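You operate a simulated robot arm through the tools that you are given. There is no shell and no other tool.

You are at the controls of a simulated robot arm. One attempt, no reset.

## Task
Put things in order on the sample bench top. At the end: the white patch film roll from the sample bench top is in the grey worn parts tray; the black medium steel block stands where the white patch film roll stood; the teal thread cone stands where the black medium steel block stood; the blue film grip stands on top of the white film-wrapped sample pack; whatever was shut is shut again. Leave all else as you found it, and nothing knocked over.

The check looks at the end state, three seconds after you hand in, the way a careful person would. Anything else that was tipped, shoved, dropped, spilled or broken makes it a failure.

## Robot
A 6-joint arm with a two-finger parallel gripper, fixed in place. Base frame: the origin is at the foot of the arm, x ahead of it, y to its left, z up; the work surface is at about z = 0.8. Units: m, rad, N and s.
With the tool pointing down near the work surface it reaches from about 0.26 to 0.68 m from the base axis. Its first joint turns from -1.152 to 1.152 rad. Payload 2.9 kg.
The TCP is the grasp point between the finger pads, 0.03 m short of the fingertips. In the tool frame z runs along the fingers and y along their closing line. Largest opening 0.11 m; finger width 0.02, thickness 0.01; the body of the gripper, 0.048 by 0.112 m, starts 0.055 m behind the TCP.
Orientation is told as [roll, pitch, yaw] about the base's x, y, z axes, in that order, counted from this pose: with the fingers straight down and closing along the base's y, the tool's x points along the base's -x, its y along +y and its z along -z.

## Interface
- The arm moves only by the tool arm_command. Its argument "commands" is text: rows parted by semicolons, each of 7 numbers parted by spaces: the turn, a rotation vector about the base's x, y, z in rad, then the shift along the base's x, y, z in m, then the finger opening in m, from 0 to 0.11. In form: ax ay az x y z claw; .... A call has 1 to 20 rows; each row shifts and turns the commanded pose from where the row before left it. Rows are played at 5 a second. More than 0.05 m and 0.15 rad between two rows, or a gripper value outside its range, and nothing of the call is played. A pose out of reach is approached as far as the arm can. The call stops where the force on the tool passes 40 N (or 10 N more than at its start, if that is more) or the arm is blocked; 0.2 s more then pass. The fingers move at their own pace (about 0.108 m/s each) and stop on an object; they squeeze with about 29 N. The grip force told is the motor's: it shows also when the fingers shut on nothing. Time passes only in rows, and 0.2 s behind the last, so rows that do not move let the fingers close. The reply holds the time, the measured pose of the TCP, the force on the tool along the base axes, the opening and the grip force, in the units named above and with some noise, with the torque about the TCP (base axes, N m) and any sound that the robot's microphone picked up, and new pictures: "show" is both (left out), scene, wrist or none.
- Cameras (640 x 400 px; columns grow to the right, rows downward): "scene" is fixed at [0.0887, 0.4531, 1.3737]; the picture's right is [-0.57, -0.82, 0.00], its down [-0.54, 0.38, -0.75] and it looks along [0.61, -0.43, -0.66] (base axes); focal length 256 px, centre (320, 200). "wrist" rides on the gripper at [0.072, 0.017, -0.103] in the tool frame; the picture's right is [-0.23, 0.97, 0.00], its down [-0.76, -0.18, -0.62] and it looks along [-0.61, -0.14, 0.78] (tool axes); focal length 222 px, centre (320, 200).
- pixel_to_xyz(camera, pixels): for up to 12 pixels [column, row] of the newest picture of that camera ("zoom" is the newest enlarged one), the place [x, y, z] in the base frame of the surface seen there, good to about 0.002 m. The clock stands still meanwhile.
- close_up(camera, box): a new picture of the part [left, top, right, bottom] of that camera's present view, enlarged. The clock stands still meanwhile.
- job_done(): hands the job in; it is judged then, once.

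Leave the gripper open and the arm clear of the work at the hand-in unless told otherwise.

The tools are called after "Request:" by a JSON object that holds its "api" and its "payload". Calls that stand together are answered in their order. arm_command: Moves the arm, as the interface text tells. Its arguments: {"type":"object","properties":{"commands":{"type":"string"},"show":{"type":"string","enum":["both","scene","wrist","none"]}},"required":["commands"]} The other tools are called the same way: pixel_to_xyz (camera, pixels) gives the place of the surface under pixels of a picture; close_up (camera, box) takes an enlarged picture of a part of a camera's view; job_done () hands the job in.

At the start:

```text
clock: 0.0
tcp_pos: [0.5219, -0.0676, 1.1035]
ee_rot: [0.0, 0.0, 0.0]
force: [-0.3, 0.8, 0.3]
torque: [-0.02, -0.01, 0.02]
gripper_width: 0.11
finger_force: 0.0
```

scene: 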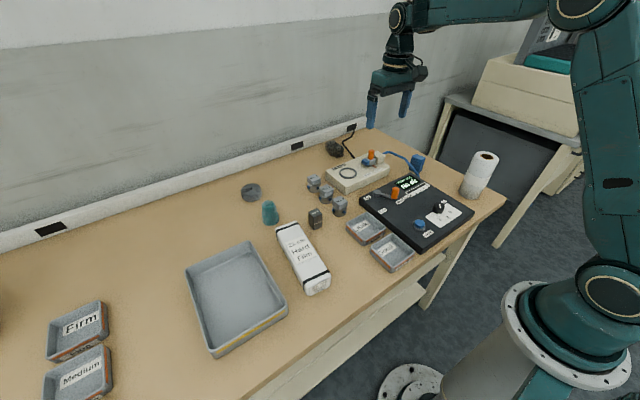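
wrist: 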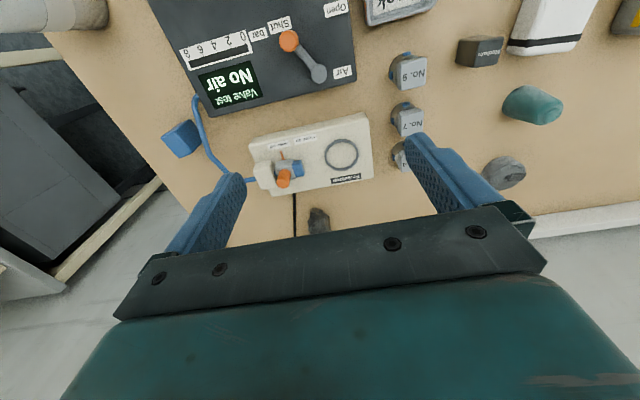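

I see a bench with a large grey tray, small labelled trays, a white film pack, a teal cone, a dark block, grey items, a valve panel and a white roll at the far right. I'll take enlarged views to identify each object first.

Request:
{"api": "close_up", "payload": {"camera": "scene", "box": [230, 130, 430, 290]}}

Request:
{"api": "close_up", "payload": {"camera": "scene", "box": [330, 130, 520, 280]}}

Request:
{"api": "close_up", "payload": {"camera": "scene", "box": [0, 220, 300, 400]}}

Request:
{"api": "close_up", "payload": {"camera": "wrist", "box": [150, 0, 640, 250]}}

```text
2.50 times, centred on (330, 210) of scene
```

zoom: 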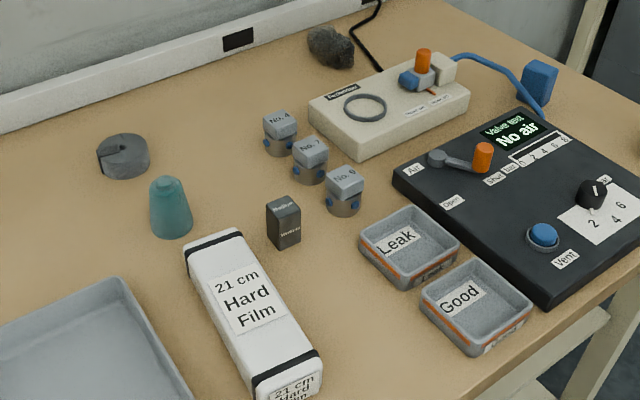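

```text
2.67 times, centred on (425, 205) of scene
```

zoom: 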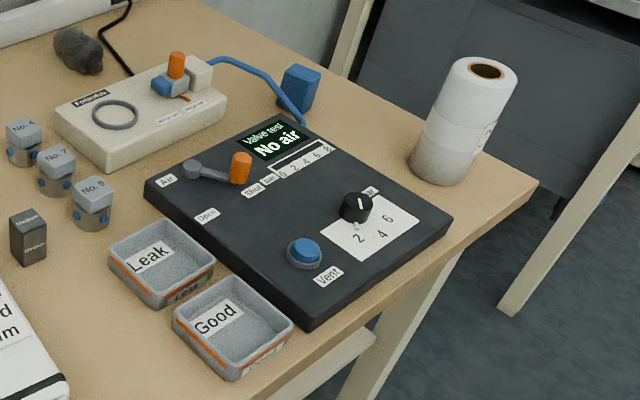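

```text
2.13 times, centred on (150, 310) of scene
```

zoom: 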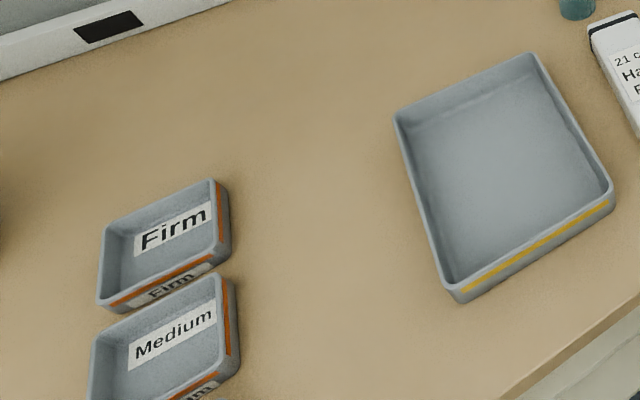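

```text
1.31 times, centred on (395, 125) of wrist
```

zoom: 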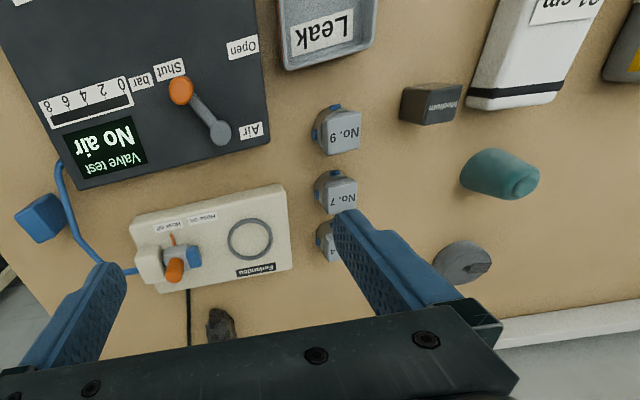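

I need to locate the blue film grip and check labels on trays. I'll zoom tightly on the blue cube near (417,163), the valve fixture, the tray edges, the left picture edge and the white roll.

Request:
{"api": "close_up", "payload": {"camera": "scene", "box": [320, 130, 440, 205]}}

Request:
{"api": "close_up", "payload": {"camera": "scene", "box": [240, 170, 360, 245]}}

Request:
{"api": "close_up", "payload": {"camera": "scene", "box": [180, 230, 340, 360]}}

Request:
{"api": "close_up", "payload": {"camera": "scene", "box": [0, 180, 120, 400]}}

Request:
{"api": "close_up", "payload": {"camera": "scene", "box": [430, 0, 640, 220]}}

```text
5.33 times, centred on (380, 168) of scene
```

zoom: 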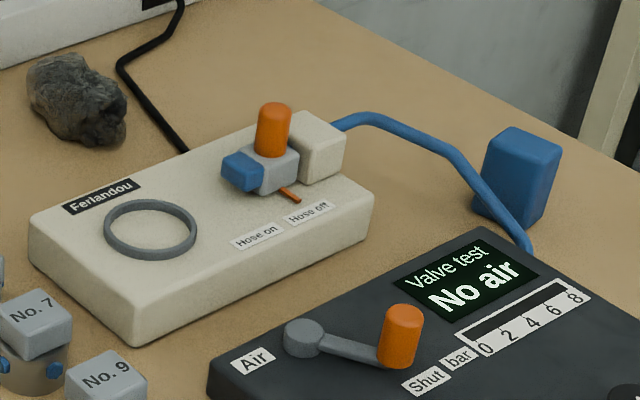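

```text
5.33 times, centred on (300, 208) of scene
```

zoom: 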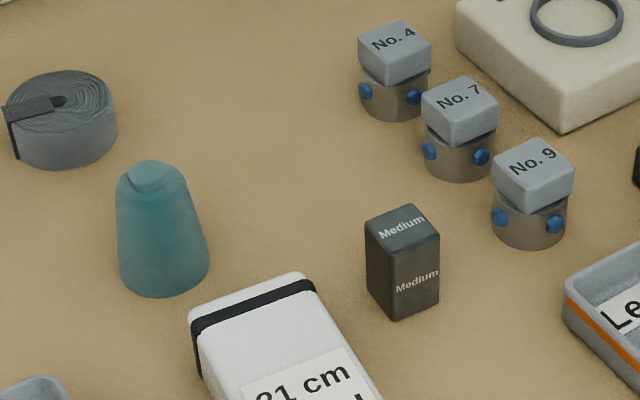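

```text
3.08 times, centred on (260, 295) of scene
```

zoom: 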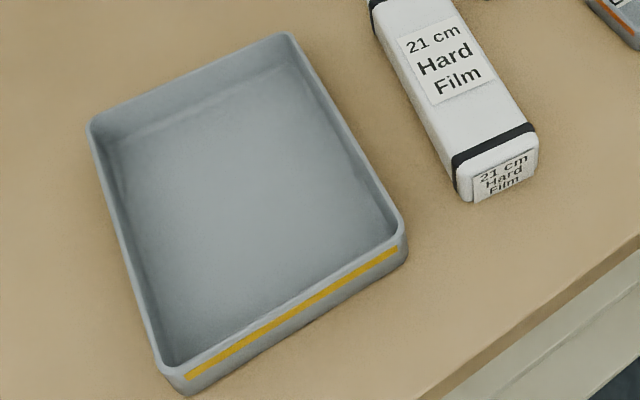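

```text
1.82 times, centred on (60, 290) of scene
```

zoom: 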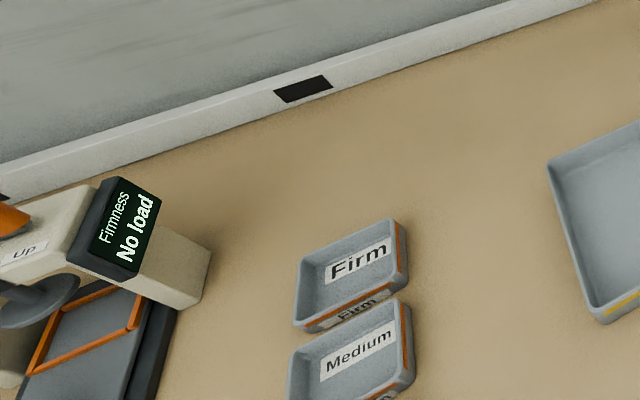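

```text
1.82 times, centred on (535, 110) of scene
```

zoom: 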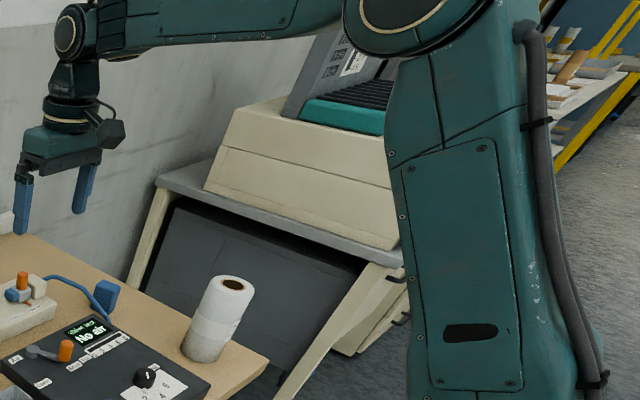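

I'll read the positions of the main objects: white roll top (486,157) and base (472,193), blue cube (418,158), black block (315,212), cone top (269,204), grey tray corners, white pack, firmness tester etc.

Request:
{"api": "pixel_to_xyz", "payload": {"camera": "scene", "pixels": [[486, 155], [475, 185], [466, 196], [418, 158], [416, 170], [313, 211], [316, 227], [268, 203], [270, 222], [250, 188], [300, 255], [318, 290]]}}

Request:
{"api": "pixel_to_xyz", "payload": {"camera": "scene", "pixels": [[186, 270], [250, 242], [288, 305], [215, 355], [240, 300], [76, 322], [78, 375], [365, 229], [392, 253], [340, 198], [500, 195], [450, 250]]}}

```text
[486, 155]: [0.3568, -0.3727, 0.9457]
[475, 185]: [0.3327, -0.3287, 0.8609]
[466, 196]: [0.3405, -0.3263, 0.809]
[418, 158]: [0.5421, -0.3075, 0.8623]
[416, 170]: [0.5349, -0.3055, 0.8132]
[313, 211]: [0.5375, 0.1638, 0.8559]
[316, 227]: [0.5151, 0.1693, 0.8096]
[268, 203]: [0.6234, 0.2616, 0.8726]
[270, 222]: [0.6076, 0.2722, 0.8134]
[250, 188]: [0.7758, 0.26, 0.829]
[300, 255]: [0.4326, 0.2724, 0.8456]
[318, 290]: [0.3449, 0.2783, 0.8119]
```

```text
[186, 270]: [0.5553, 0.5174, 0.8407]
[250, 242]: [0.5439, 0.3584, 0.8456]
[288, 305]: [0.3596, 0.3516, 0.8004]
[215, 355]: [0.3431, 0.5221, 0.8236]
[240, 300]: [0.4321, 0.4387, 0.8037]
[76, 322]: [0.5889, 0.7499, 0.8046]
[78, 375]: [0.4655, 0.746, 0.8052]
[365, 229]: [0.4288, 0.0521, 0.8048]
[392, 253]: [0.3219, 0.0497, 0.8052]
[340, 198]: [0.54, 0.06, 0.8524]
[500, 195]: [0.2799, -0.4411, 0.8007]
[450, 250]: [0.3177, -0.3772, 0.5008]
```

The objects look identified, but I want to confirm the blue thing at (417,163) and look for anything hidden behind the arm. I'll move the arm in the air towards the right end of the bench and look with the wrist camera.

Request:
{"api": "arm_command", "payload": {"commands": "0 0 0 -0.03 -0.04 0 0.11; 0 0 0 -0.03 -0.04 0 0.11; 0 0 0 -0.03 -0.04 0 0.11; 0 0 0 0 -0.04 0 0.11; 0 0 0 0 0 0 0.11"}}

```text
clock: 1.2
tcp_pos: [0.4304, -0.2228, 1.1009]
ee_rot: [-0.001, 0.002, 0.001]
force: [0.1, -0.2, -0.1]
torque: [0.02, 0.03, -0.02]
gripper_width: 0.1102
finger_force: 0.1
```

scene: 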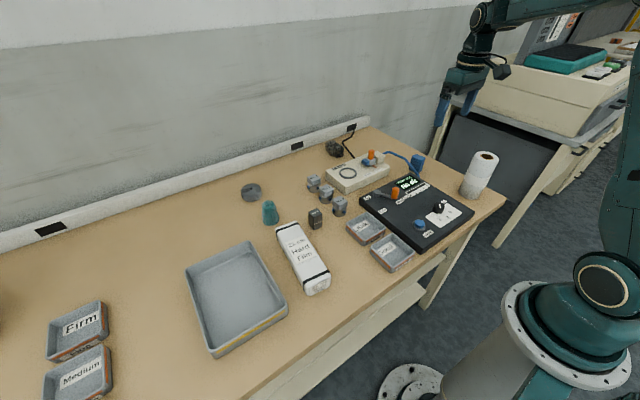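
wrist: 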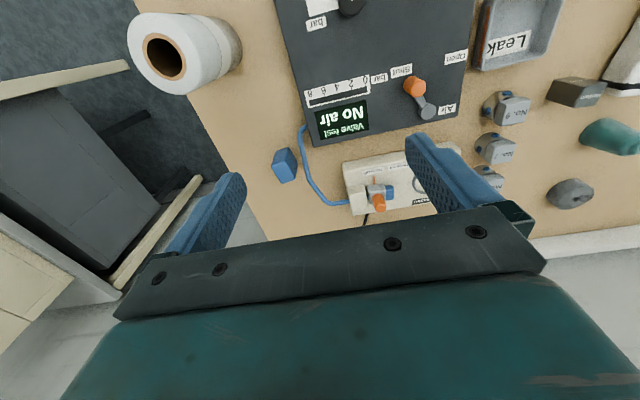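

The arm moved; now the upper right of the scene shows another bench behind it with some items. I'll zoom there and on the wrist view of the blue block (285,165) and roll (180,50).

Request:
{"api": "close_up", "payload": {"camera": "scene", "box": [500, 0, 640, 110]}}

Request:
{"api": "close_up", "payload": {"camera": "wrist", "box": [120, 0, 360, 220]}}

Request:
{"api": "pixel_to_xyz", "payload": {"camera": "wrist", "pixels": [[285, 160], [280, 170], [292, 165], [275, 158], [286, 150], [165, 57], [205, 60], [238, 50], [131, 45], [190, 93], [230, 25]]}}

```text
3.64 times, centred on (570, 55) of scene
```

zoom: 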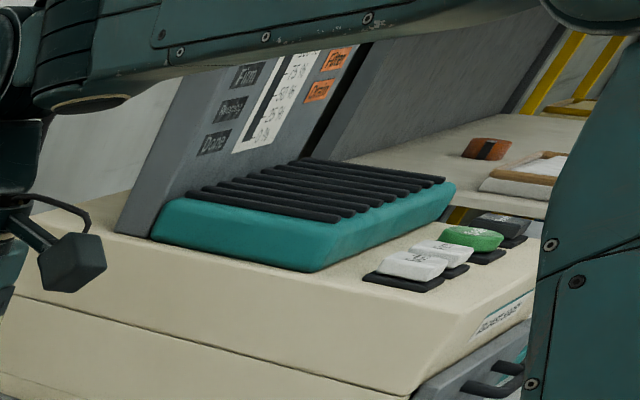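

```text
1.82 times, centred on (240, 110) of wrist
```

zoom: 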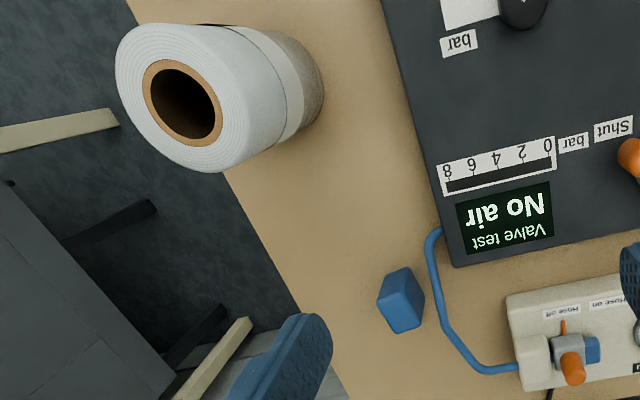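

```text
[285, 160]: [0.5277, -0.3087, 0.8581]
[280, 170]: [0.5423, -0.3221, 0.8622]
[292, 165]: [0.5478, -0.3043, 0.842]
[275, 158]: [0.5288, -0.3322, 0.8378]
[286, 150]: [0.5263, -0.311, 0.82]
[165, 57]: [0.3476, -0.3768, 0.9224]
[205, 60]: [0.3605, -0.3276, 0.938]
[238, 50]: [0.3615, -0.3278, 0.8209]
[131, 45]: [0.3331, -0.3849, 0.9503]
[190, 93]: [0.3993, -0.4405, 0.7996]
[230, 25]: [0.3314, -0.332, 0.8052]
```

The blue block at about (0.535,-0.315) is free-standing, not tied to the hose. Now I'll swing the arm left in the air to inspect the left part of the bench for any other candidates.

Request:
{"api": "arm_command", "payload": {"commands": "0 0 0 0.01 0.048 0 0.11; 0 0 0 0.01 0.048 0 0.11; 0 0 0 0.01 0.048 0 0.11; 0 0 0 0 0.048 0 0.11; 0 0 0 0 0.048 0 0.11; 0 0 0 0 0.048 0 0.11; 0 0 0 0 0.048 0 0.11; 0 0 0 -0.01 0.048 0 0.11; 0 0 0 -0.02 0.048 0 0.11; 0 0 0 -0.02 0.048 0 0.11; 0 0 0 -0.02 0.04 0 0.11; 0 0 0 -0.02 0.04 0 0.11; 0 0 0 0 0 0 0.11"}}

```text
refused: row 9 steps farther than a row can; nothing moved
```

That was refused because row 9 exceeded the step limit (0.052 m). I'll resend with smaller steps.

Request:
{"api": "arm_command", "payload": {"commands": "0 0 0 0.01 0.045 0 0.11; 0 0 0 0.01 0.045 0 0.11; 0 0 0 0.01 0.045 0 0.11; 0 0 0 0 0.045 0 0.11; 0 0 0 0 0.045 0 0.11; 0 0 0 0 0.045 0 0.11; 0 0 0 0 0.045 0 0.11; 0 0 0 -0.01 0.045 0 0.11; 0 0 0 -0.02 0.045 0 0.11; 0 0 0 -0.02 0.045 0 0.11; 0 0 0 -0.02 0.045 0 0.11; 0 0 0 -0.02 0.045 0 0.11; 0 0 0 0 0 0 0.11"}}

```text
clock: 4.0
tcp_pos: [0.3734, 0.3169, 1.1005]
ee_rot: [-0.002, -0.001, -0.001]
force: [-0.6, 0.6, 0.9]
torque: [-0.01, 0.01, 0.0]
gripper_width: 0.1102
finger_force: 0.0
```

scene: 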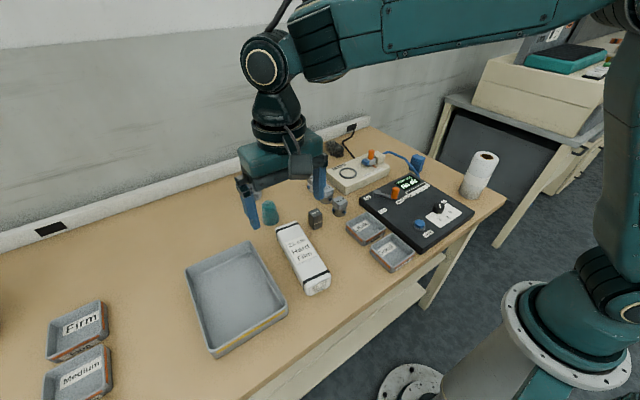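
wrist: 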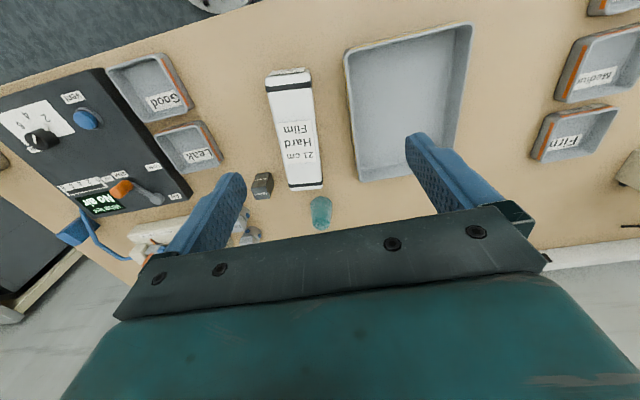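

The left side shows trays Firm, Medium, one more at the top right (610,0) and the firmness tester. I'll yaw the tool about +z to look further left.

Request:
{"api": "arm_command", "payload": {"commands": "0 0 0.14 0 0.02 0 0.11; 0 0 0.14 0 0.02 0 0.11; 0 0 0.14 0 0.02 0 0.11; 0 0 0.14 0 0.0 0 0.11; 0 0 0.14 0 0.0 0 0.11; 0 0 0.14 0 0 0 0.11; 0 0 0 0 0 0 0.11"}}

```text
clock: 5.6
tcp_pos: [0.3714, 0.3718, 1.1026]
ee_rot: [-0.001, 0.001, 0.841]
force: [-0.2, -0.7, 0.6]
torque: [-0.01, 0.0, 0.02]
gripper_width: 0.1098
finger_force: 0.1
```

scene: 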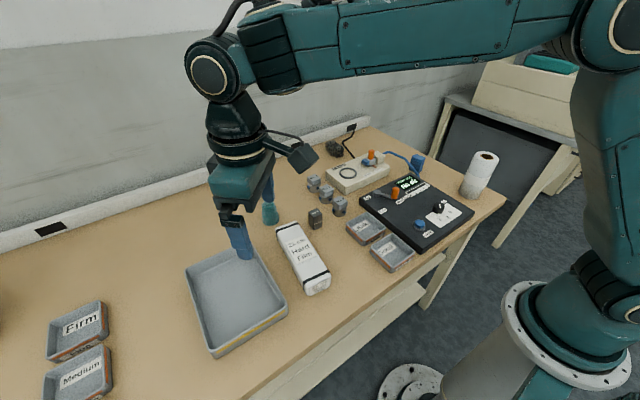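
wrist: 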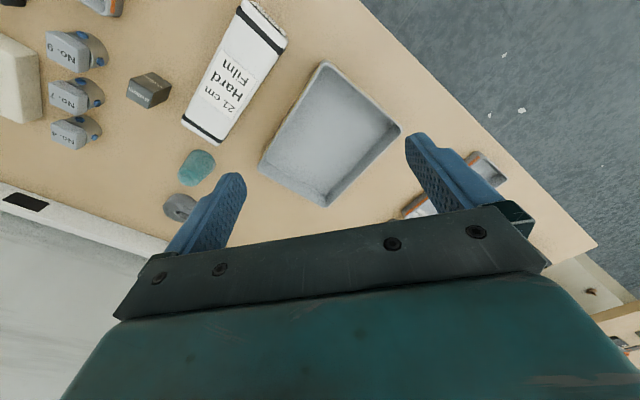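

The fingers block part of the left. I'll yaw a bit more so the camera looks straight along the bench to the left.

Request:
{"api": "arm_command", "payload": {"commands": "0 0 0.14 0 0.02 0 0.11; 0 0 0.14 0 0.02 0 0.11; 0 0 0.14 0 0.02 0 0.11; 0 0 0.14 0 0.02 0 0.11; 0 0 0.14 0 0.0 0 0.11; 0 0 0.14 0 0 0 0.11; 0 0 0 0 0 0 0.11"}}

```text
clock: 7.2
tcp_pos: [0.3724, 0.4511, 1.1016]
ee_rot: [0.001, 0.0, 1.684]
force: [-0.5, -0.1, 0.3]
torque: [0.04, 0.0, -0.01]
gripper_width: 0.1101
finger_force: 0.1
```

scene: 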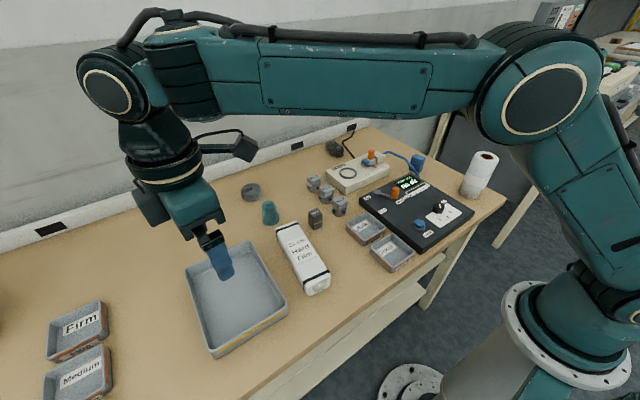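
wrist: 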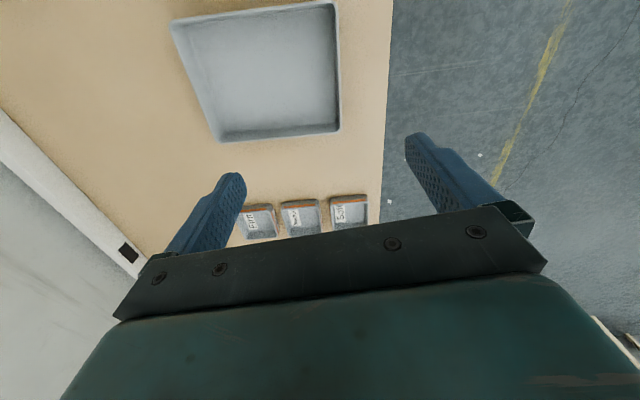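

All clear: three small trays (Firm, Medium, Soft) and the large grey tray is the only unlabelled one, so it must be the worn parts tray. Now I'll measure the roll accurately: zoom on the roll around (480,175).

Request:
{"api": "close_up", "payload": {"camera": "scene", "box": [440, 140, 520, 210]}}

```text
5.71 times, centred on (480, 175) of scene
```

zoom: 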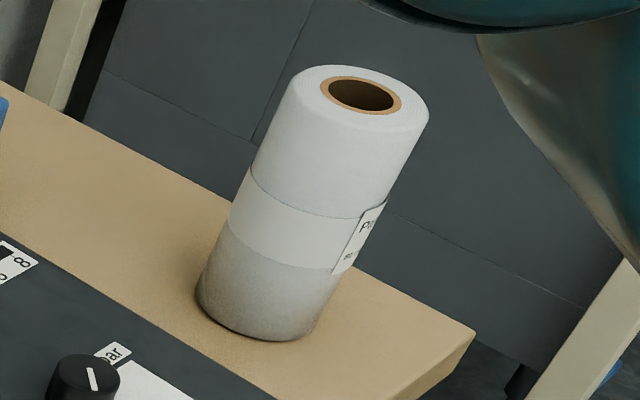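

I'll read the top rim points of the roll, its core hole edge, and base contour points from this zoom.

Request:
{"api": "pixel_to_xyz", "payload": {"camera": "zoom", "pixels": [[320, 75], [345, 70], [390, 75], [420, 105], [410, 122], [375, 125], [330, 115], [305, 95], [205, 310], [230, 328], [270, 337], [302, 334]]}}

Request:
{"api": "pixel_to_xyz", "payload": {"camera": "zoom", "pixels": [[190, 310], [225, 345], [265, 350], [320, 345], [260, 160], [270, 230], [330, 240], [400, 170], [474, 330], [400, 400], [10, 90], [120, 150]]}}

```text
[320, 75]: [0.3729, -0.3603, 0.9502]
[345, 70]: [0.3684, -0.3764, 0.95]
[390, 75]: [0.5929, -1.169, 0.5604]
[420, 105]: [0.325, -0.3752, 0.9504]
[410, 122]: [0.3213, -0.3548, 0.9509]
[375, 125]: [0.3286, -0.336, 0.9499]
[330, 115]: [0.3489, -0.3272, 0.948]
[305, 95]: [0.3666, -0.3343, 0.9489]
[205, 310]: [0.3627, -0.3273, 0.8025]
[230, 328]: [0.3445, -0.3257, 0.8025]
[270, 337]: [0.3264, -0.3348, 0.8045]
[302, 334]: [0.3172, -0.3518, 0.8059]
```

```text
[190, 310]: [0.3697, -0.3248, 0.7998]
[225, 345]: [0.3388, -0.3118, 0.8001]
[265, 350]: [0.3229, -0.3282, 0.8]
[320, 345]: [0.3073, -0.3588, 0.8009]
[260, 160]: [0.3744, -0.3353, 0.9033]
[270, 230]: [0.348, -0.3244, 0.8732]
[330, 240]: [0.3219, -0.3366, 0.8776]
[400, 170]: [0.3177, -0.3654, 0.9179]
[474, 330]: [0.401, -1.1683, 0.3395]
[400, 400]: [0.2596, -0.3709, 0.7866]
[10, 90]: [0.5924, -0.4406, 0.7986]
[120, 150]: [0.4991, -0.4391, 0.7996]
```

Roll fit: centre about (0.349,-0.357), radius 0.0325, top z 0.950. Now I'll zoom on the black block, the cone and the blue grip to measure them.

Request:
{"api": "close_up", "payload": {"camera": "scene", "box": [290, 195, 340, 235]}}

```text
10.00 times, centred on (315, 215) of scene
```

zoom: 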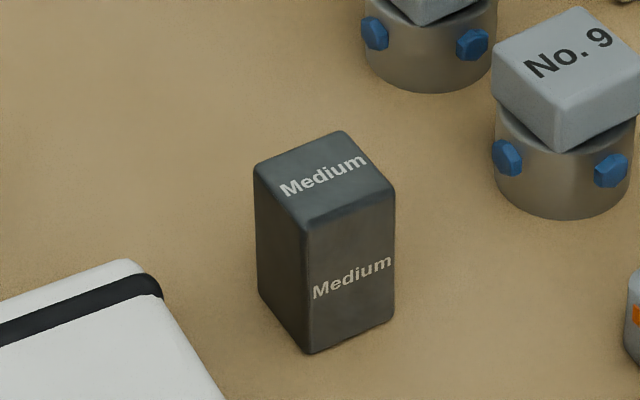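

I'll read the block's top corners, its lower corners, plus the nearest neighbours (No. 9 block and pack edge).

Request:
{"api": "pixel_to_xyz", "payload": {"camera": "zoom", "pixels": [[342, 136], [388, 184], [308, 222], [260, 172], [322, 180], [262, 285], [310, 345], [390, 312], [300, 290], [350, 290]]}}

Request:
{"api": "pixel_to_xyz", "payload": {"camera": "zoom", "pixels": [[500, 60], [580, 10], [560, 150], [560, 80], [500, 190], [560, 215], [120, 265], [160, 290], [220, 395], [60, 360]]}}

```text
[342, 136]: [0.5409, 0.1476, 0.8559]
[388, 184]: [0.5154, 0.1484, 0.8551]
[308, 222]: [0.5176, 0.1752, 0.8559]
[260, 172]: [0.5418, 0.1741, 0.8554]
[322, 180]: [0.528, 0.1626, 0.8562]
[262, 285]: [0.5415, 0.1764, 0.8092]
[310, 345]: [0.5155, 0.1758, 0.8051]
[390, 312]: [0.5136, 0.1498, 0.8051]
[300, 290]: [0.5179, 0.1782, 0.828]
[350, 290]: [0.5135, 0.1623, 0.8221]
```

```text
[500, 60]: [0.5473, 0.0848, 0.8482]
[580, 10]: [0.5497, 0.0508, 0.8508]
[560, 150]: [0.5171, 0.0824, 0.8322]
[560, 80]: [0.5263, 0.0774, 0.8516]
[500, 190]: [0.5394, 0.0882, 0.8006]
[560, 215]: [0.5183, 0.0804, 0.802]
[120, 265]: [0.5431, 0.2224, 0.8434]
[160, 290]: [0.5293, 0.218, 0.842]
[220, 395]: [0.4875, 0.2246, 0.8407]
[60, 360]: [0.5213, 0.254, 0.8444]
```

Block: centre about (0.5285,0.163), 0.03 square, top z 0.856. Next the cone around (269,212).

Request:
{"api": "close_up", "payload": {"camera": "scene", "box": [245, 190, 295, 230]}}

```text
10.00 times, centred on (270, 210) of scene
```

zoom: 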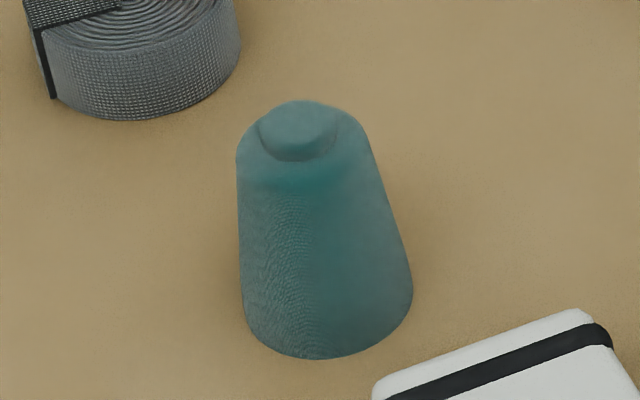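

I'll read points on the cone: top nub, sides at several heights, base contour, and the nearest edges of the grey reel and pack.

Request:
{"api": "pixel_to_xyz", "payload": {"camera": "zoom", "pixels": [[300, 130], [295, 155], [325, 115], [265, 135], [300, 200], [305, 300], [250, 325], [300, 352], [350, 352], [400, 318], [245, 160], [365, 150]]}}

Request:
{"api": "pixel_to_xyz", "payload": {"camera": "zoom", "pixels": [[240, 335], [300, 368], [360, 365], [420, 320], [420, 290], [150, 115], [230, 70], [590, 312], [375, 380], [610, 345]]}}

```text
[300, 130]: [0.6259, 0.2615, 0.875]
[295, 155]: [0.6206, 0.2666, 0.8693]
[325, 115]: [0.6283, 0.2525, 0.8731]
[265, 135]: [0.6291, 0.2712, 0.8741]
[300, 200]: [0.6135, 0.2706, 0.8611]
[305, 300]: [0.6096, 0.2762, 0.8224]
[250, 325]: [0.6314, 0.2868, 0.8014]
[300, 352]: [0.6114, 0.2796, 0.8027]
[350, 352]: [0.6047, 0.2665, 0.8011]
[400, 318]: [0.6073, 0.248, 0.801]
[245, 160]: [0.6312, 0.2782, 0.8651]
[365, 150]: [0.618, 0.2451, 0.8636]
```

```text
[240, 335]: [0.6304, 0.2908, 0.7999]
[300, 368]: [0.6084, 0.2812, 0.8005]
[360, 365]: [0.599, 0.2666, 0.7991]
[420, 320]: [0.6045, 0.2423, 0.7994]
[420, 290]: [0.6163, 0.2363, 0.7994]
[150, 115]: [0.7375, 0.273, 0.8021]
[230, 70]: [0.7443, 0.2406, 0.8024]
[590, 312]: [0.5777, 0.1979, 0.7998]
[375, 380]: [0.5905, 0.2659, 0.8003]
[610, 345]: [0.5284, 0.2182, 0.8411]
```

Cone: centre about (0.628,0.262), base radius 0.0245, top z 0.875; it is right at the edge of reach. Next the blue grip around (418,163).

Request:
{"api": "close_up", "payload": {"camera": "scene", "box": [395, 145, 445, 185]}}

```text
10.00 times, centred on (420, 165) of scene
```

zoom: 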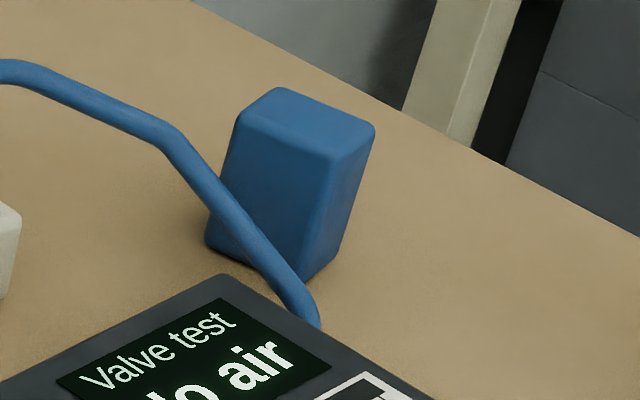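

The blue block stands right behind the hose. I'll read its top corners, base, the hose points and the panel corner.

Request:
{"api": "pixel_to_xyz", "payload": {"camera": "zoom", "pixels": [[278, 92], [370, 128], [330, 160], [243, 122], [305, 125], [215, 235], [305, 275], [335, 258], [270, 170], [345, 190]]}}

Request:
{"api": "pixel_to_xyz", "payload": {"camera": "zoom", "pixels": [[20, 70], [100, 100], [175, 135], [210, 185], [250, 240], [300, 300], [318, 325], [220, 280], [430, 395], [350, 270]]}}

```text
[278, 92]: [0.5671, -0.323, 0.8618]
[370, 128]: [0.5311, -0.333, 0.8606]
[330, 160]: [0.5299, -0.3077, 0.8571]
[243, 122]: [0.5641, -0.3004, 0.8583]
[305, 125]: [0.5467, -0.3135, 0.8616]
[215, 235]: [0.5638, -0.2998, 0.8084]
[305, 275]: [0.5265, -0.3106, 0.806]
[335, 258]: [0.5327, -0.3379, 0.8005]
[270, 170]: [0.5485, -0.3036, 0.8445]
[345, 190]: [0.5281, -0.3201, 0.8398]
```

```text
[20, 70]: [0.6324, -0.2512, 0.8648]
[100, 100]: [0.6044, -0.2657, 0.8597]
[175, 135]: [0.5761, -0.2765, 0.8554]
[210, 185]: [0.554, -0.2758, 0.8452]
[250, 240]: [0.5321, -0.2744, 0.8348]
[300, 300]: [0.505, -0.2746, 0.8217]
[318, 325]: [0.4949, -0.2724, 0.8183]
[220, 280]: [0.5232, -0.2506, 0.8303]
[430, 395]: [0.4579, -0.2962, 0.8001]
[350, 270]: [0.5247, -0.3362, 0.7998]
```

Blue grip: centre about (0.5475,-0.316), yaw roughly +0.25 rad, top z 0.861; hose runs about 2.5 cm on its +y side. Now the white pack and tray.

Request:
{"api": "close_up", "payload": {"camera": "scene", "box": [265, 215, 345, 300]}}

```text
4.71 times, centred on (305, 258) of scene
```

zoom: 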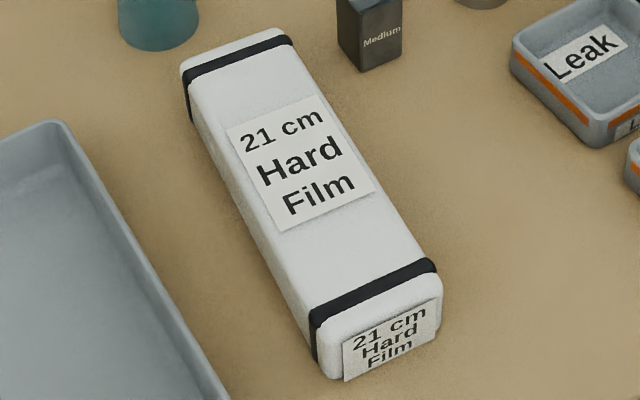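

I'll read points over the pack's top (corners, bands, centre) and nearby tray edge.

Request:
{"api": "pixel_to_xyz", "payload": {"camera": "zoom", "pixels": [[190, 65], [275, 32], [430, 262], [320, 320], [235, 60], [380, 290], [300, 165], [230, 130], [325, 110], [285, 230], [375, 190], [370, 250]]}}

Request:
{"api": "pixel_to_xyz", "payload": {"camera": "zoom", "pixels": [[215, 190], [265, 270], [440, 280], [310, 70], [390, 200], [55, 125], [130, 250], [200, 350], [30, 180], [80, 300]]}}

```text
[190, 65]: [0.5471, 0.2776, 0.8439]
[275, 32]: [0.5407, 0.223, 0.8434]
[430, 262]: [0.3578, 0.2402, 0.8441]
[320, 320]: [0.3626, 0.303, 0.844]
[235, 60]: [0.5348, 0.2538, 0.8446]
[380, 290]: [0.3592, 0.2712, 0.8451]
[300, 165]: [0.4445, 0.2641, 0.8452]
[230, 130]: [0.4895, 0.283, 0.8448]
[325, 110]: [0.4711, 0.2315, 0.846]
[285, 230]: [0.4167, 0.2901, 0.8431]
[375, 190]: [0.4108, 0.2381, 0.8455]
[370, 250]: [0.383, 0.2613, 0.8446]
```

```text
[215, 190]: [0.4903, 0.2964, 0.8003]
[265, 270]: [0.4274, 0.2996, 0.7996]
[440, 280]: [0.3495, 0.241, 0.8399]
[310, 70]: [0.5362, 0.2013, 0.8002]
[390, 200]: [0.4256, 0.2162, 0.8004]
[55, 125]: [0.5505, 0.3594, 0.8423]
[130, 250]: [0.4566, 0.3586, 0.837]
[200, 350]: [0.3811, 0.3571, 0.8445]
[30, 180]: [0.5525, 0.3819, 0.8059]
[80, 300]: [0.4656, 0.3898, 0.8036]
```

Measurements done: pack top z 0.845, centre about (0.45,0.262); tray interior centre about (0.45,0.44), floor z 0.804. Now I'll fly back at z 1.10 to above the roll at (0.349,-0.357), turning the yaw back to 0.

Request:
{"api": "arm_command", "payload": {"commands": "0 0 -0.14 0 -0.045 0 0.11; 0 0 -0.14 0 -0.045 0 0.11; 0 0 -0.14 0 -0.045 0 0.11; 0 0 -0.14 0 -0.045 0 0.11; 0 0 -0.14 0 -0.045 0 0.11; 0 0 -0.14 0 -0.045 0 0.11; 0 0 -0.14 0 -0.045 0 0.11; 0 0 -0.14 0 -0.045 0 0.11; 0 0 -0.14 0 -0.045 0 0.11; 0 0 -0.14 0 -0.045 0 0.11; 0 0 -0.14 0 -0.045 0 0.11; 0 0 -0.14 0 -0.045 0 0.11; 0 0 0 -0.003 -0.045 0 0.11; 0 0 0 -0.004 -0.045 0 0.11; 0 0 0 -0.004 -0.045 0 0.11; 0 0 0 -0.004 -0.045 0 0.11; 0 0 0 -0.004 -0.045 0 0.11; 0 0 0 -0.004 -0.045 0 0.11; 0 0 0 0 0 0 0.11; 0 0 0 0 0 0 0.11"}}

```text
clock: 11.4
tcp_pos: [0.3493, -0.3578, 1.1009]
ee_rot: [-0.001, 0.0, 0.0]
force: [0.1, -0.4, -1.1]
torque: [-0.02, -0.03, 0.02]
gripper_width: 0.1101
finger_force: 0.0
```

scene: 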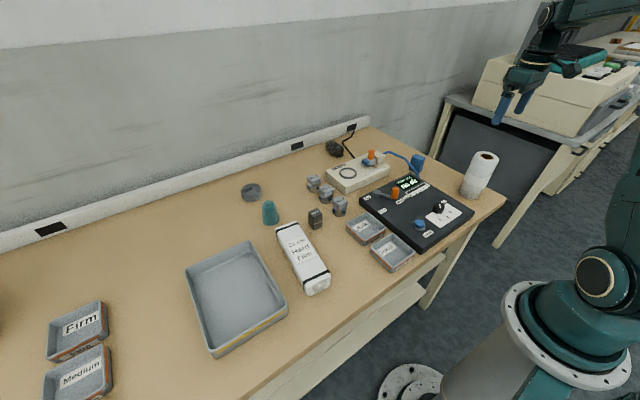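
wrist: 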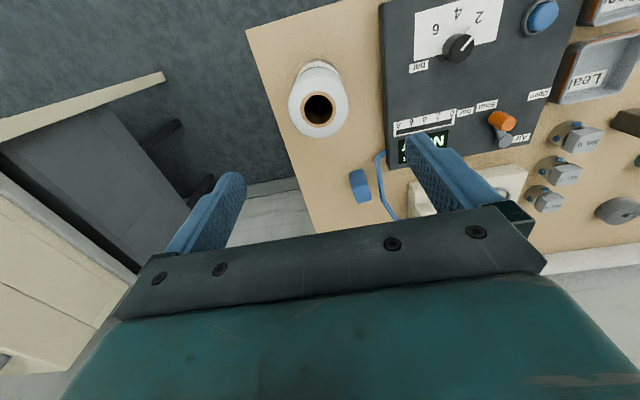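

I'm over the roll; the wrist view shows its top at (318,100). I'll zoom in and measure the rim from this angle to confirm the centre.

Request:
{"api": "close_up", "payload": {"camera": "wrist", "box": [270, 50, 390, 150]}}

```text
4.00 times, centred on (330, 100) of wrist
```

zoom: 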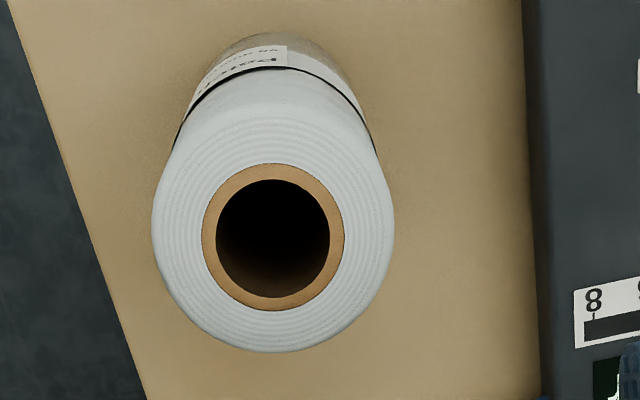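

I'll read the ring's edge points (all on the flat top).

Request:
{"api": "pixel_to_xyz", "payload": {"camera": "zoom", "pixels": [[208, 237], [338, 235], [273, 170], [275, 303], [165, 235], [383, 228], [268, 340], [190, 300], [355, 300], [270, 140]]}}

Request:
{"api": "pixel_to_xyz", "payload": {"camera": "zoom", "pixels": [[530, 20], [535, 200], [540, 380], [20, 20], [140, 390], [560, 200], [275, 35], [240, 55]]}}

```text
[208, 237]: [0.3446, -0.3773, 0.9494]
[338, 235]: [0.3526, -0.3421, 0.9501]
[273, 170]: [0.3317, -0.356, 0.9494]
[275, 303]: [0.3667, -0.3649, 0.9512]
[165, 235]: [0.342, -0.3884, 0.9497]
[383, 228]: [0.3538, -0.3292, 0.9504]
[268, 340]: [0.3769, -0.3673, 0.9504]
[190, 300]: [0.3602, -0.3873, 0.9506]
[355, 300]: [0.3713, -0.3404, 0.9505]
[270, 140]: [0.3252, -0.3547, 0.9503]
```

```text
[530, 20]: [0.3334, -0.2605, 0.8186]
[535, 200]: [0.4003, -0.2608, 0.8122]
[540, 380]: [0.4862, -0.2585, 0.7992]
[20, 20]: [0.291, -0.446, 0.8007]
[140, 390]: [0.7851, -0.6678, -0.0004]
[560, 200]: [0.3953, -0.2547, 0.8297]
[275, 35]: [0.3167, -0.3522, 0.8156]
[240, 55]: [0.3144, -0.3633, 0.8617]
```

Wrist measurement gives centre (0.349,-0.360), agreeing with the scene within 3 mm; TCP is at (0.3493,-0.3578). I'll descend 0.195 m with the fingers open, straddling the roll.

Request:
{"api": "arm_command", "payload": {"commands": "0 0 0 0 0 -0.04 0.11; 0 0 0 0 0 -0.04 0.11; 0 0 0 0 0 -0.04 0.11; 0 0 0 0 0 -0.03 0.11; 0 0 0 0 0 -0.025 0.11; 0 0 0 0 0 -0.02 0.11; 0 0 0 0 0 0 0.11"}}

```text
clock: 13.0
tcp_pos: [0.3484, -0.3544, 0.9087]
ee_rot: [-0.001, 0.0, 0.001]
force: [0.8, -0.1, 0.2]
torque: [0.02, 0.0, -0.02]
gripper_width: 0.1102
finger_force: 0.1
```

scene: 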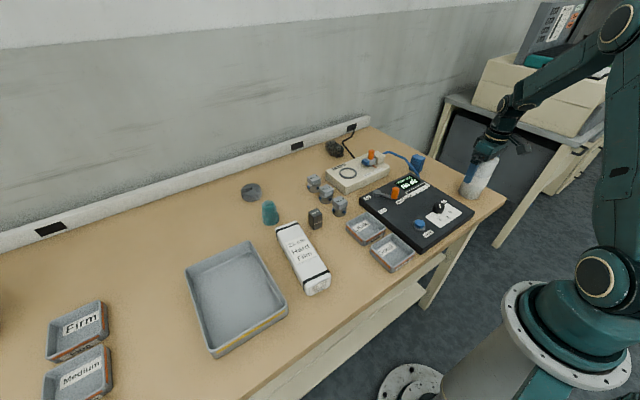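
wrist: 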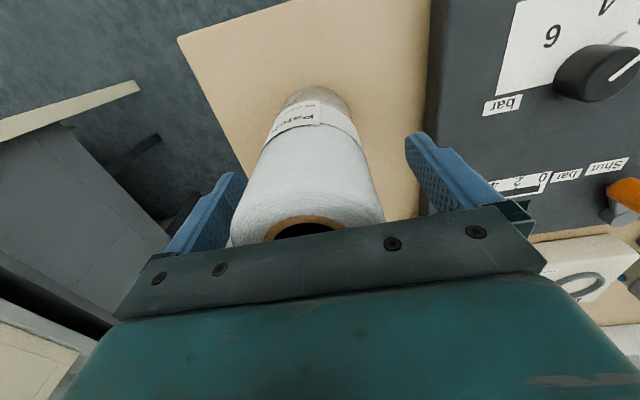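

The roll is between the fingers. I'll zoom the wrist view to check how well centred it is before closing.

Request:
{"api": "close_up", "payload": {"camera": "wrist", "box": [220, 80, 460, 240]}}

Request:
{"api": "pixel_to_xyz", "payload": {"camera": "wrist", "pixels": [[245, 205], [375, 205], [240, 185], [415, 160], [305, 150], [255, 170], [362, 165], [312, 200]]}}

```text
2.50 times, centred on (340, 160) of wrist
```

zoom: 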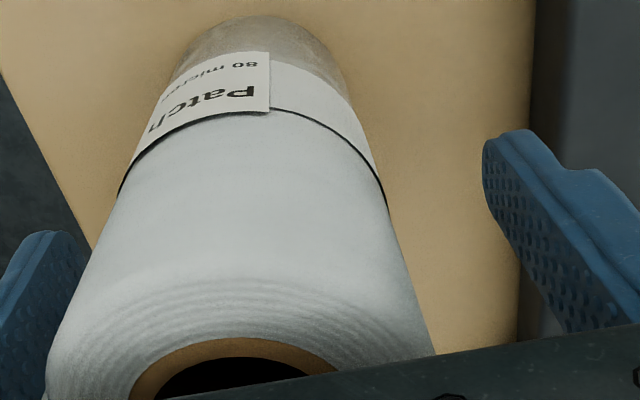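

```text
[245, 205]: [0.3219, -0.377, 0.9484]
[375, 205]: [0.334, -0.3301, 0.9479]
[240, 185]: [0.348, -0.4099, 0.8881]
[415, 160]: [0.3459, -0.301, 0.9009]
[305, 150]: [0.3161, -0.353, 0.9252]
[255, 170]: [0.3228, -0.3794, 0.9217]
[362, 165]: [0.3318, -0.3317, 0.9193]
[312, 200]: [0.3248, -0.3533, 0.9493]
```

The label reads "Patch", so this is the right roll. The finger midpoint is about y -0.3555 and the roll's about -0.359, so I'll shift 3.5 mm to -y and then close in stages.

Request:
{"api": "arm_command", "payload": {"commands": "0 0 0 0 -0.0035 0 0.11; 0 0 0 0 0 0 0.1; 0 0 0 0 0 0 0.085; 0 0 0 0 0 0 0.076; 0 0 0 0 0 0 0.07; 0 0 0 0 0 0 0.066; 0 0 0 0 0 0 0.062; 0 0 0 0 0 0 0.055; 0 0 0 0 0 0 0.04; 0 0 0 0 0 0 0.03"}}

```text
clock: 15.2
tcp_pos: [0.3492, -0.3592, 0.9088]
ee_rot: [0.002, 0.001, 0.0]
force: [0.1, -2.2, 1.3]
torque: [-0.13, -0.04, -0.02]
gripper_width: 0.0671
finger_force: 29.2
```

scene: 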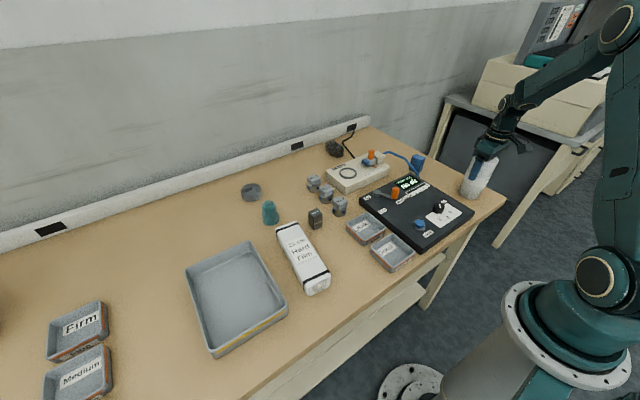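
wrist: 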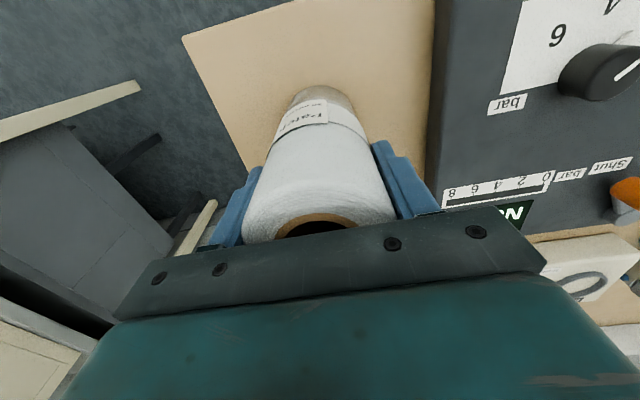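

The grip reads 0.067 m wide at 29 N, roll upright. I'll lift it straight up about 0.17 m, gently at first.

Request:
{"api": "arm_command", "payload": {"commands": "0 0 0 0 0 0.008 0.03; 0 0 0 0 0 0.015 0.03; 0 0 0 0 0 0.025 0.03; 0 0 0 0 0 0.03 0.03; 0 0 0 0 0 0.03 0.03; 0 0 0 0 0 0.03 0.03; 0 0 0 0 0 0.03 0.03; 0 0 0 0 0 0 0.03"}}

```text
clock: 17.0
tcp_pos: [0.3477, -0.3602, 1.0759]
ee_rot: [0.001, 0.0, 0.0]
force: [0.6, 0.7, -4.6]
torque: [0.03, 0.01, 0.01]
gripper_width: 0.0672
finger_force: 29.3
```

scene: 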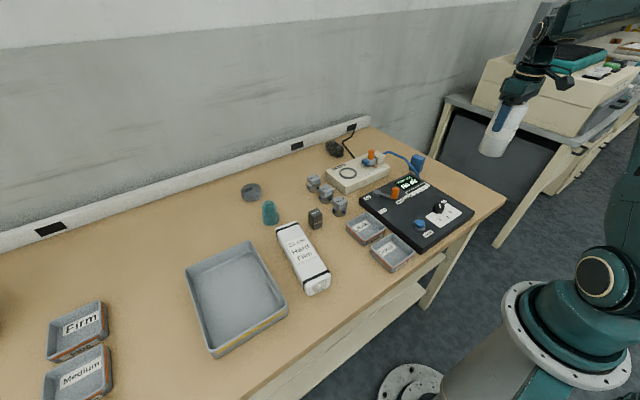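
wrist: 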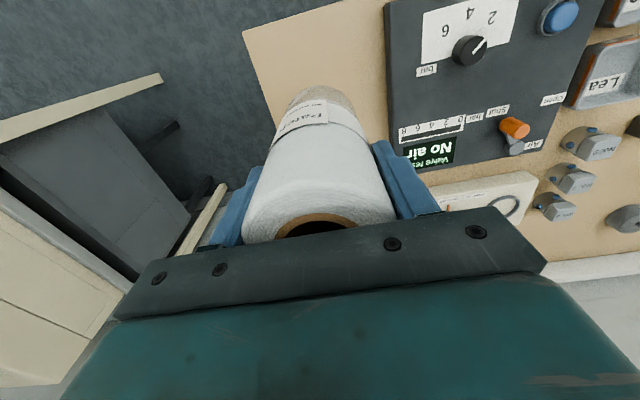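

The roll is held (about 4.6 N). I'll carry it across at z 1.076 to above the tray centre (0.45,0.44).

Request:
{"api": "arm_command", "payload": {"commands": "0 0 0 0.005 0.04 0 0.03; 0 0 0 0.005 0.04 0 0.03; 0 0 0 0.005 0.04 0 0.03; 0 0 0 0.005 0.04 0 0.03; 0 0 0 0.005 0.04 0 0.03; 0 0 0 0.005 0.04 0 0.03; 0 0 0 0.005 0.04 0 0.03; 0 0 0 0.005 0.04 0 0.03; 0 0 0 0.005 0.04 0 0.03; 0 0 0 0.005 0.04 0 0.03; 0 0 0 0.005 0.04 0 0.03; 0 0 0 0.005 0.04 0 0.03; 0 0 0 0.005 0.04 0 0.03; 0 0 0 0.005 0.04 0 0.03; 0 0 0 0.005 0.04 0 0.03; 0 0 0 0.005 0.04 0 0.03; 0 0 0 0.005 0.04 0 0.03; 0 0 0 0.005 0.04 0 0.03; 0 0 0 0.005 0.04 0 0.03; 0 0 0 0.005 0.04 0 0.03"}}

```text
clock: 21.2
tcp_pos: [0.4464, 0.4395, 1.0742]
ee_rot: [-0.001, 0.003, 0.0]
force: [0.1, -0.4, -3.9]
torque: [0.0, 0.01, 0.01]
gripper_width: 0.067
finger_force: 28.7
```

scene: 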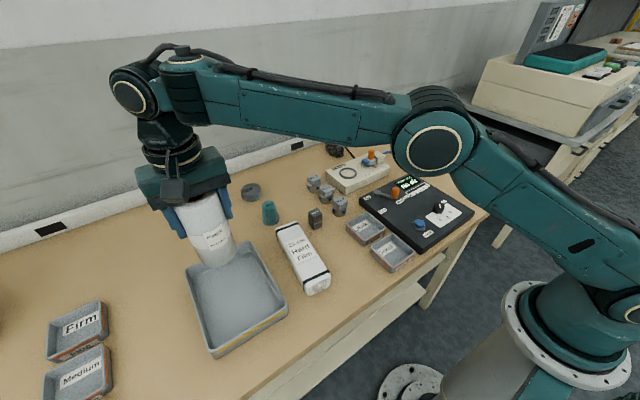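
wrist: 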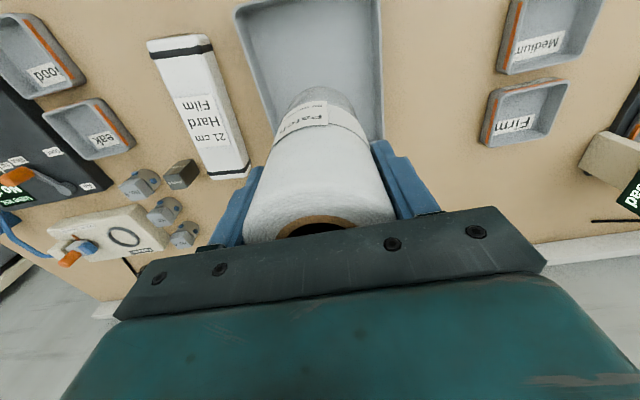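

I'm above the tray. I'll descend 0.15 m, then approach the tray floor in small steps while watching the force.

Request:
{"api": "arm_command", "payload": {"commands": "0 0 0 0.002 0 -0.03 0.03; 0 0 0 0 0 -0.04 0.03; 0 0 0 0 0 -0.035 0.03; 0 0 0 0 0 -0.025 0.03; 0 0 0 0 0 -0.015 0.03; 0 0 0 0 0 -0.008 0.03; 0 0 0 0 0 0 0.03"}}

```text
clock: 22.8
tcp_pos: [0.4506, 0.4392, 0.921]
ee_rot: [0.0, 0.001, 0.001]
force: [0.3, -0.2, -3.5]
torque: [0.0, -0.04, -0.01]
gripper_width: 0.0668
finger_force: 29.2
```

scene: 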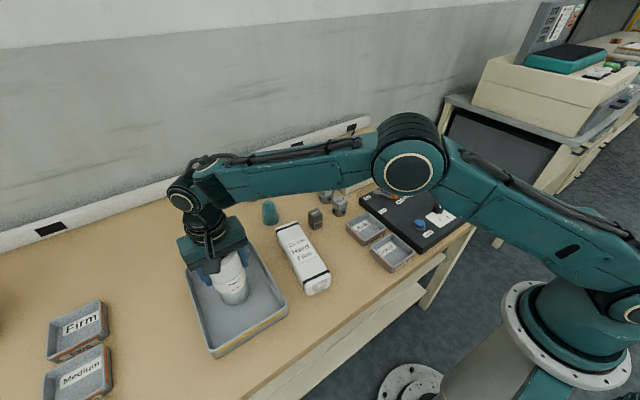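
wrist: 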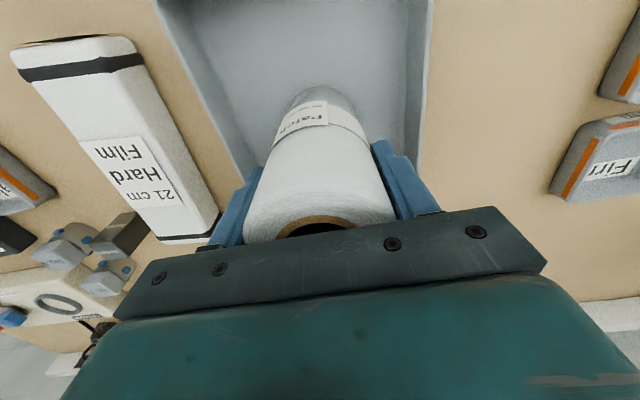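

The roll is inside the tray walls, still held at about 3.5 N, TCP z 0.921. I'll step down 3 mm at a time.

Request:
{"api": "arm_command", "payload": {"commands": "0 0 0 0 0 -0.003 0.03; 0 0 0 0 0 -0.003 0.03; 0 0 0 0 0 -0.002 0.03; 0 0 0 0 0 0 0.03", "show": "none"}}

```text
clock: 23.8
tcp_pos: [0.4491, 0.44, 0.9145]
ee_rot: [0.002, 0.0, -0.001]
force: [-0.3, -0.6, -3.9]
torque: [-0.03, 0.03, -0.02]
gripper_width: 0.0668
finger_force: 29.1
```

No contact yet (still -3.9 N). I'll continue with 1.5 mm steps.

Request:
{"api": "arm_command", "payload": {"commands": "0 0 0 0 0 -0.0015 0.03; 0 0 0 0 0 0 0.03", "show": "none"}}

Request:
{"api": "arm_command", "payload": {"commands": "0 0 0 0 0 -0.0015 0.03; 0 0 0 0 0 0 0.03", "show": "none"}}

```text
clock: 24.4
tcp_pos: [0.4493, 0.4386, 0.9127]
ee_rot: [0.0, 0.0, 0.0]
force: [-0.6, -0.1, -1.2]
torque: [-0.01, -0.04, 0.02]
gripper_width: 0.0672
finger_force: 29.3
```

```text
clock: 25.0
tcp_pos: [0.4495, 0.4392, 0.9117]
ee_rot: [-0.001, -0.001, 0.001]
force: [-2.4, -1.4, 6.6]
torque: [-0.36, 0.19, -0.02]
gripper_width: 0.0672
finger_force: 28.7
```

Contact: force has changed to +6.6 N, so the roll rests on the tray floor. I'll back off 1 mm, then open the fingers and let it settle.

Request:
{"api": "arm_command", "payload": {"commands": "0 0 0 0 0 0.001 0.03; 0 0 0 0 0 0 0.066; 0 0 0 0 0 0 0.072; 0 0 0 0 0 0 0.085; 0 0 0 0 0 0 0.1; 0 0 0 0 0 0 0.11; 0 0 0 0 0 0 0.11"}}

```text
clock: 26.6
tcp_pos: [0.4493, 0.4383, 0.9119]
ee_rot: [0.0, 0.0, 0.002]
force: [0.1, 0.6, 0.4]
torque: [0.01, 0.01, 0.03]
gripper_width: 0.11
finger_force: 0.1
```

scene: 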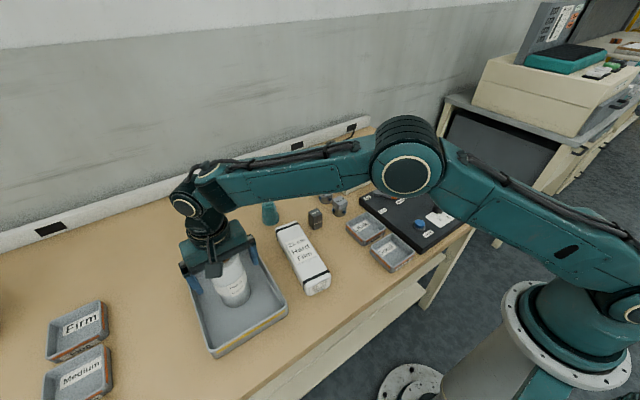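
wrist: 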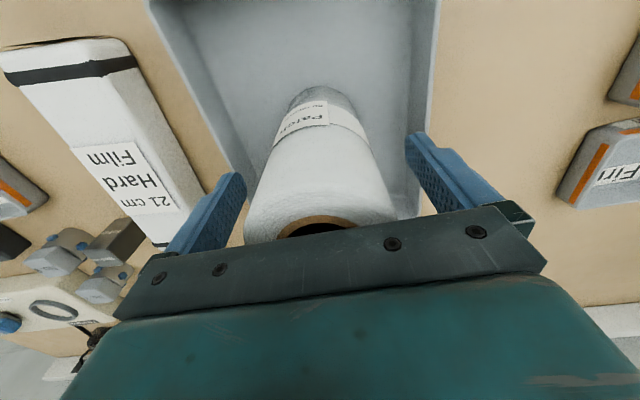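

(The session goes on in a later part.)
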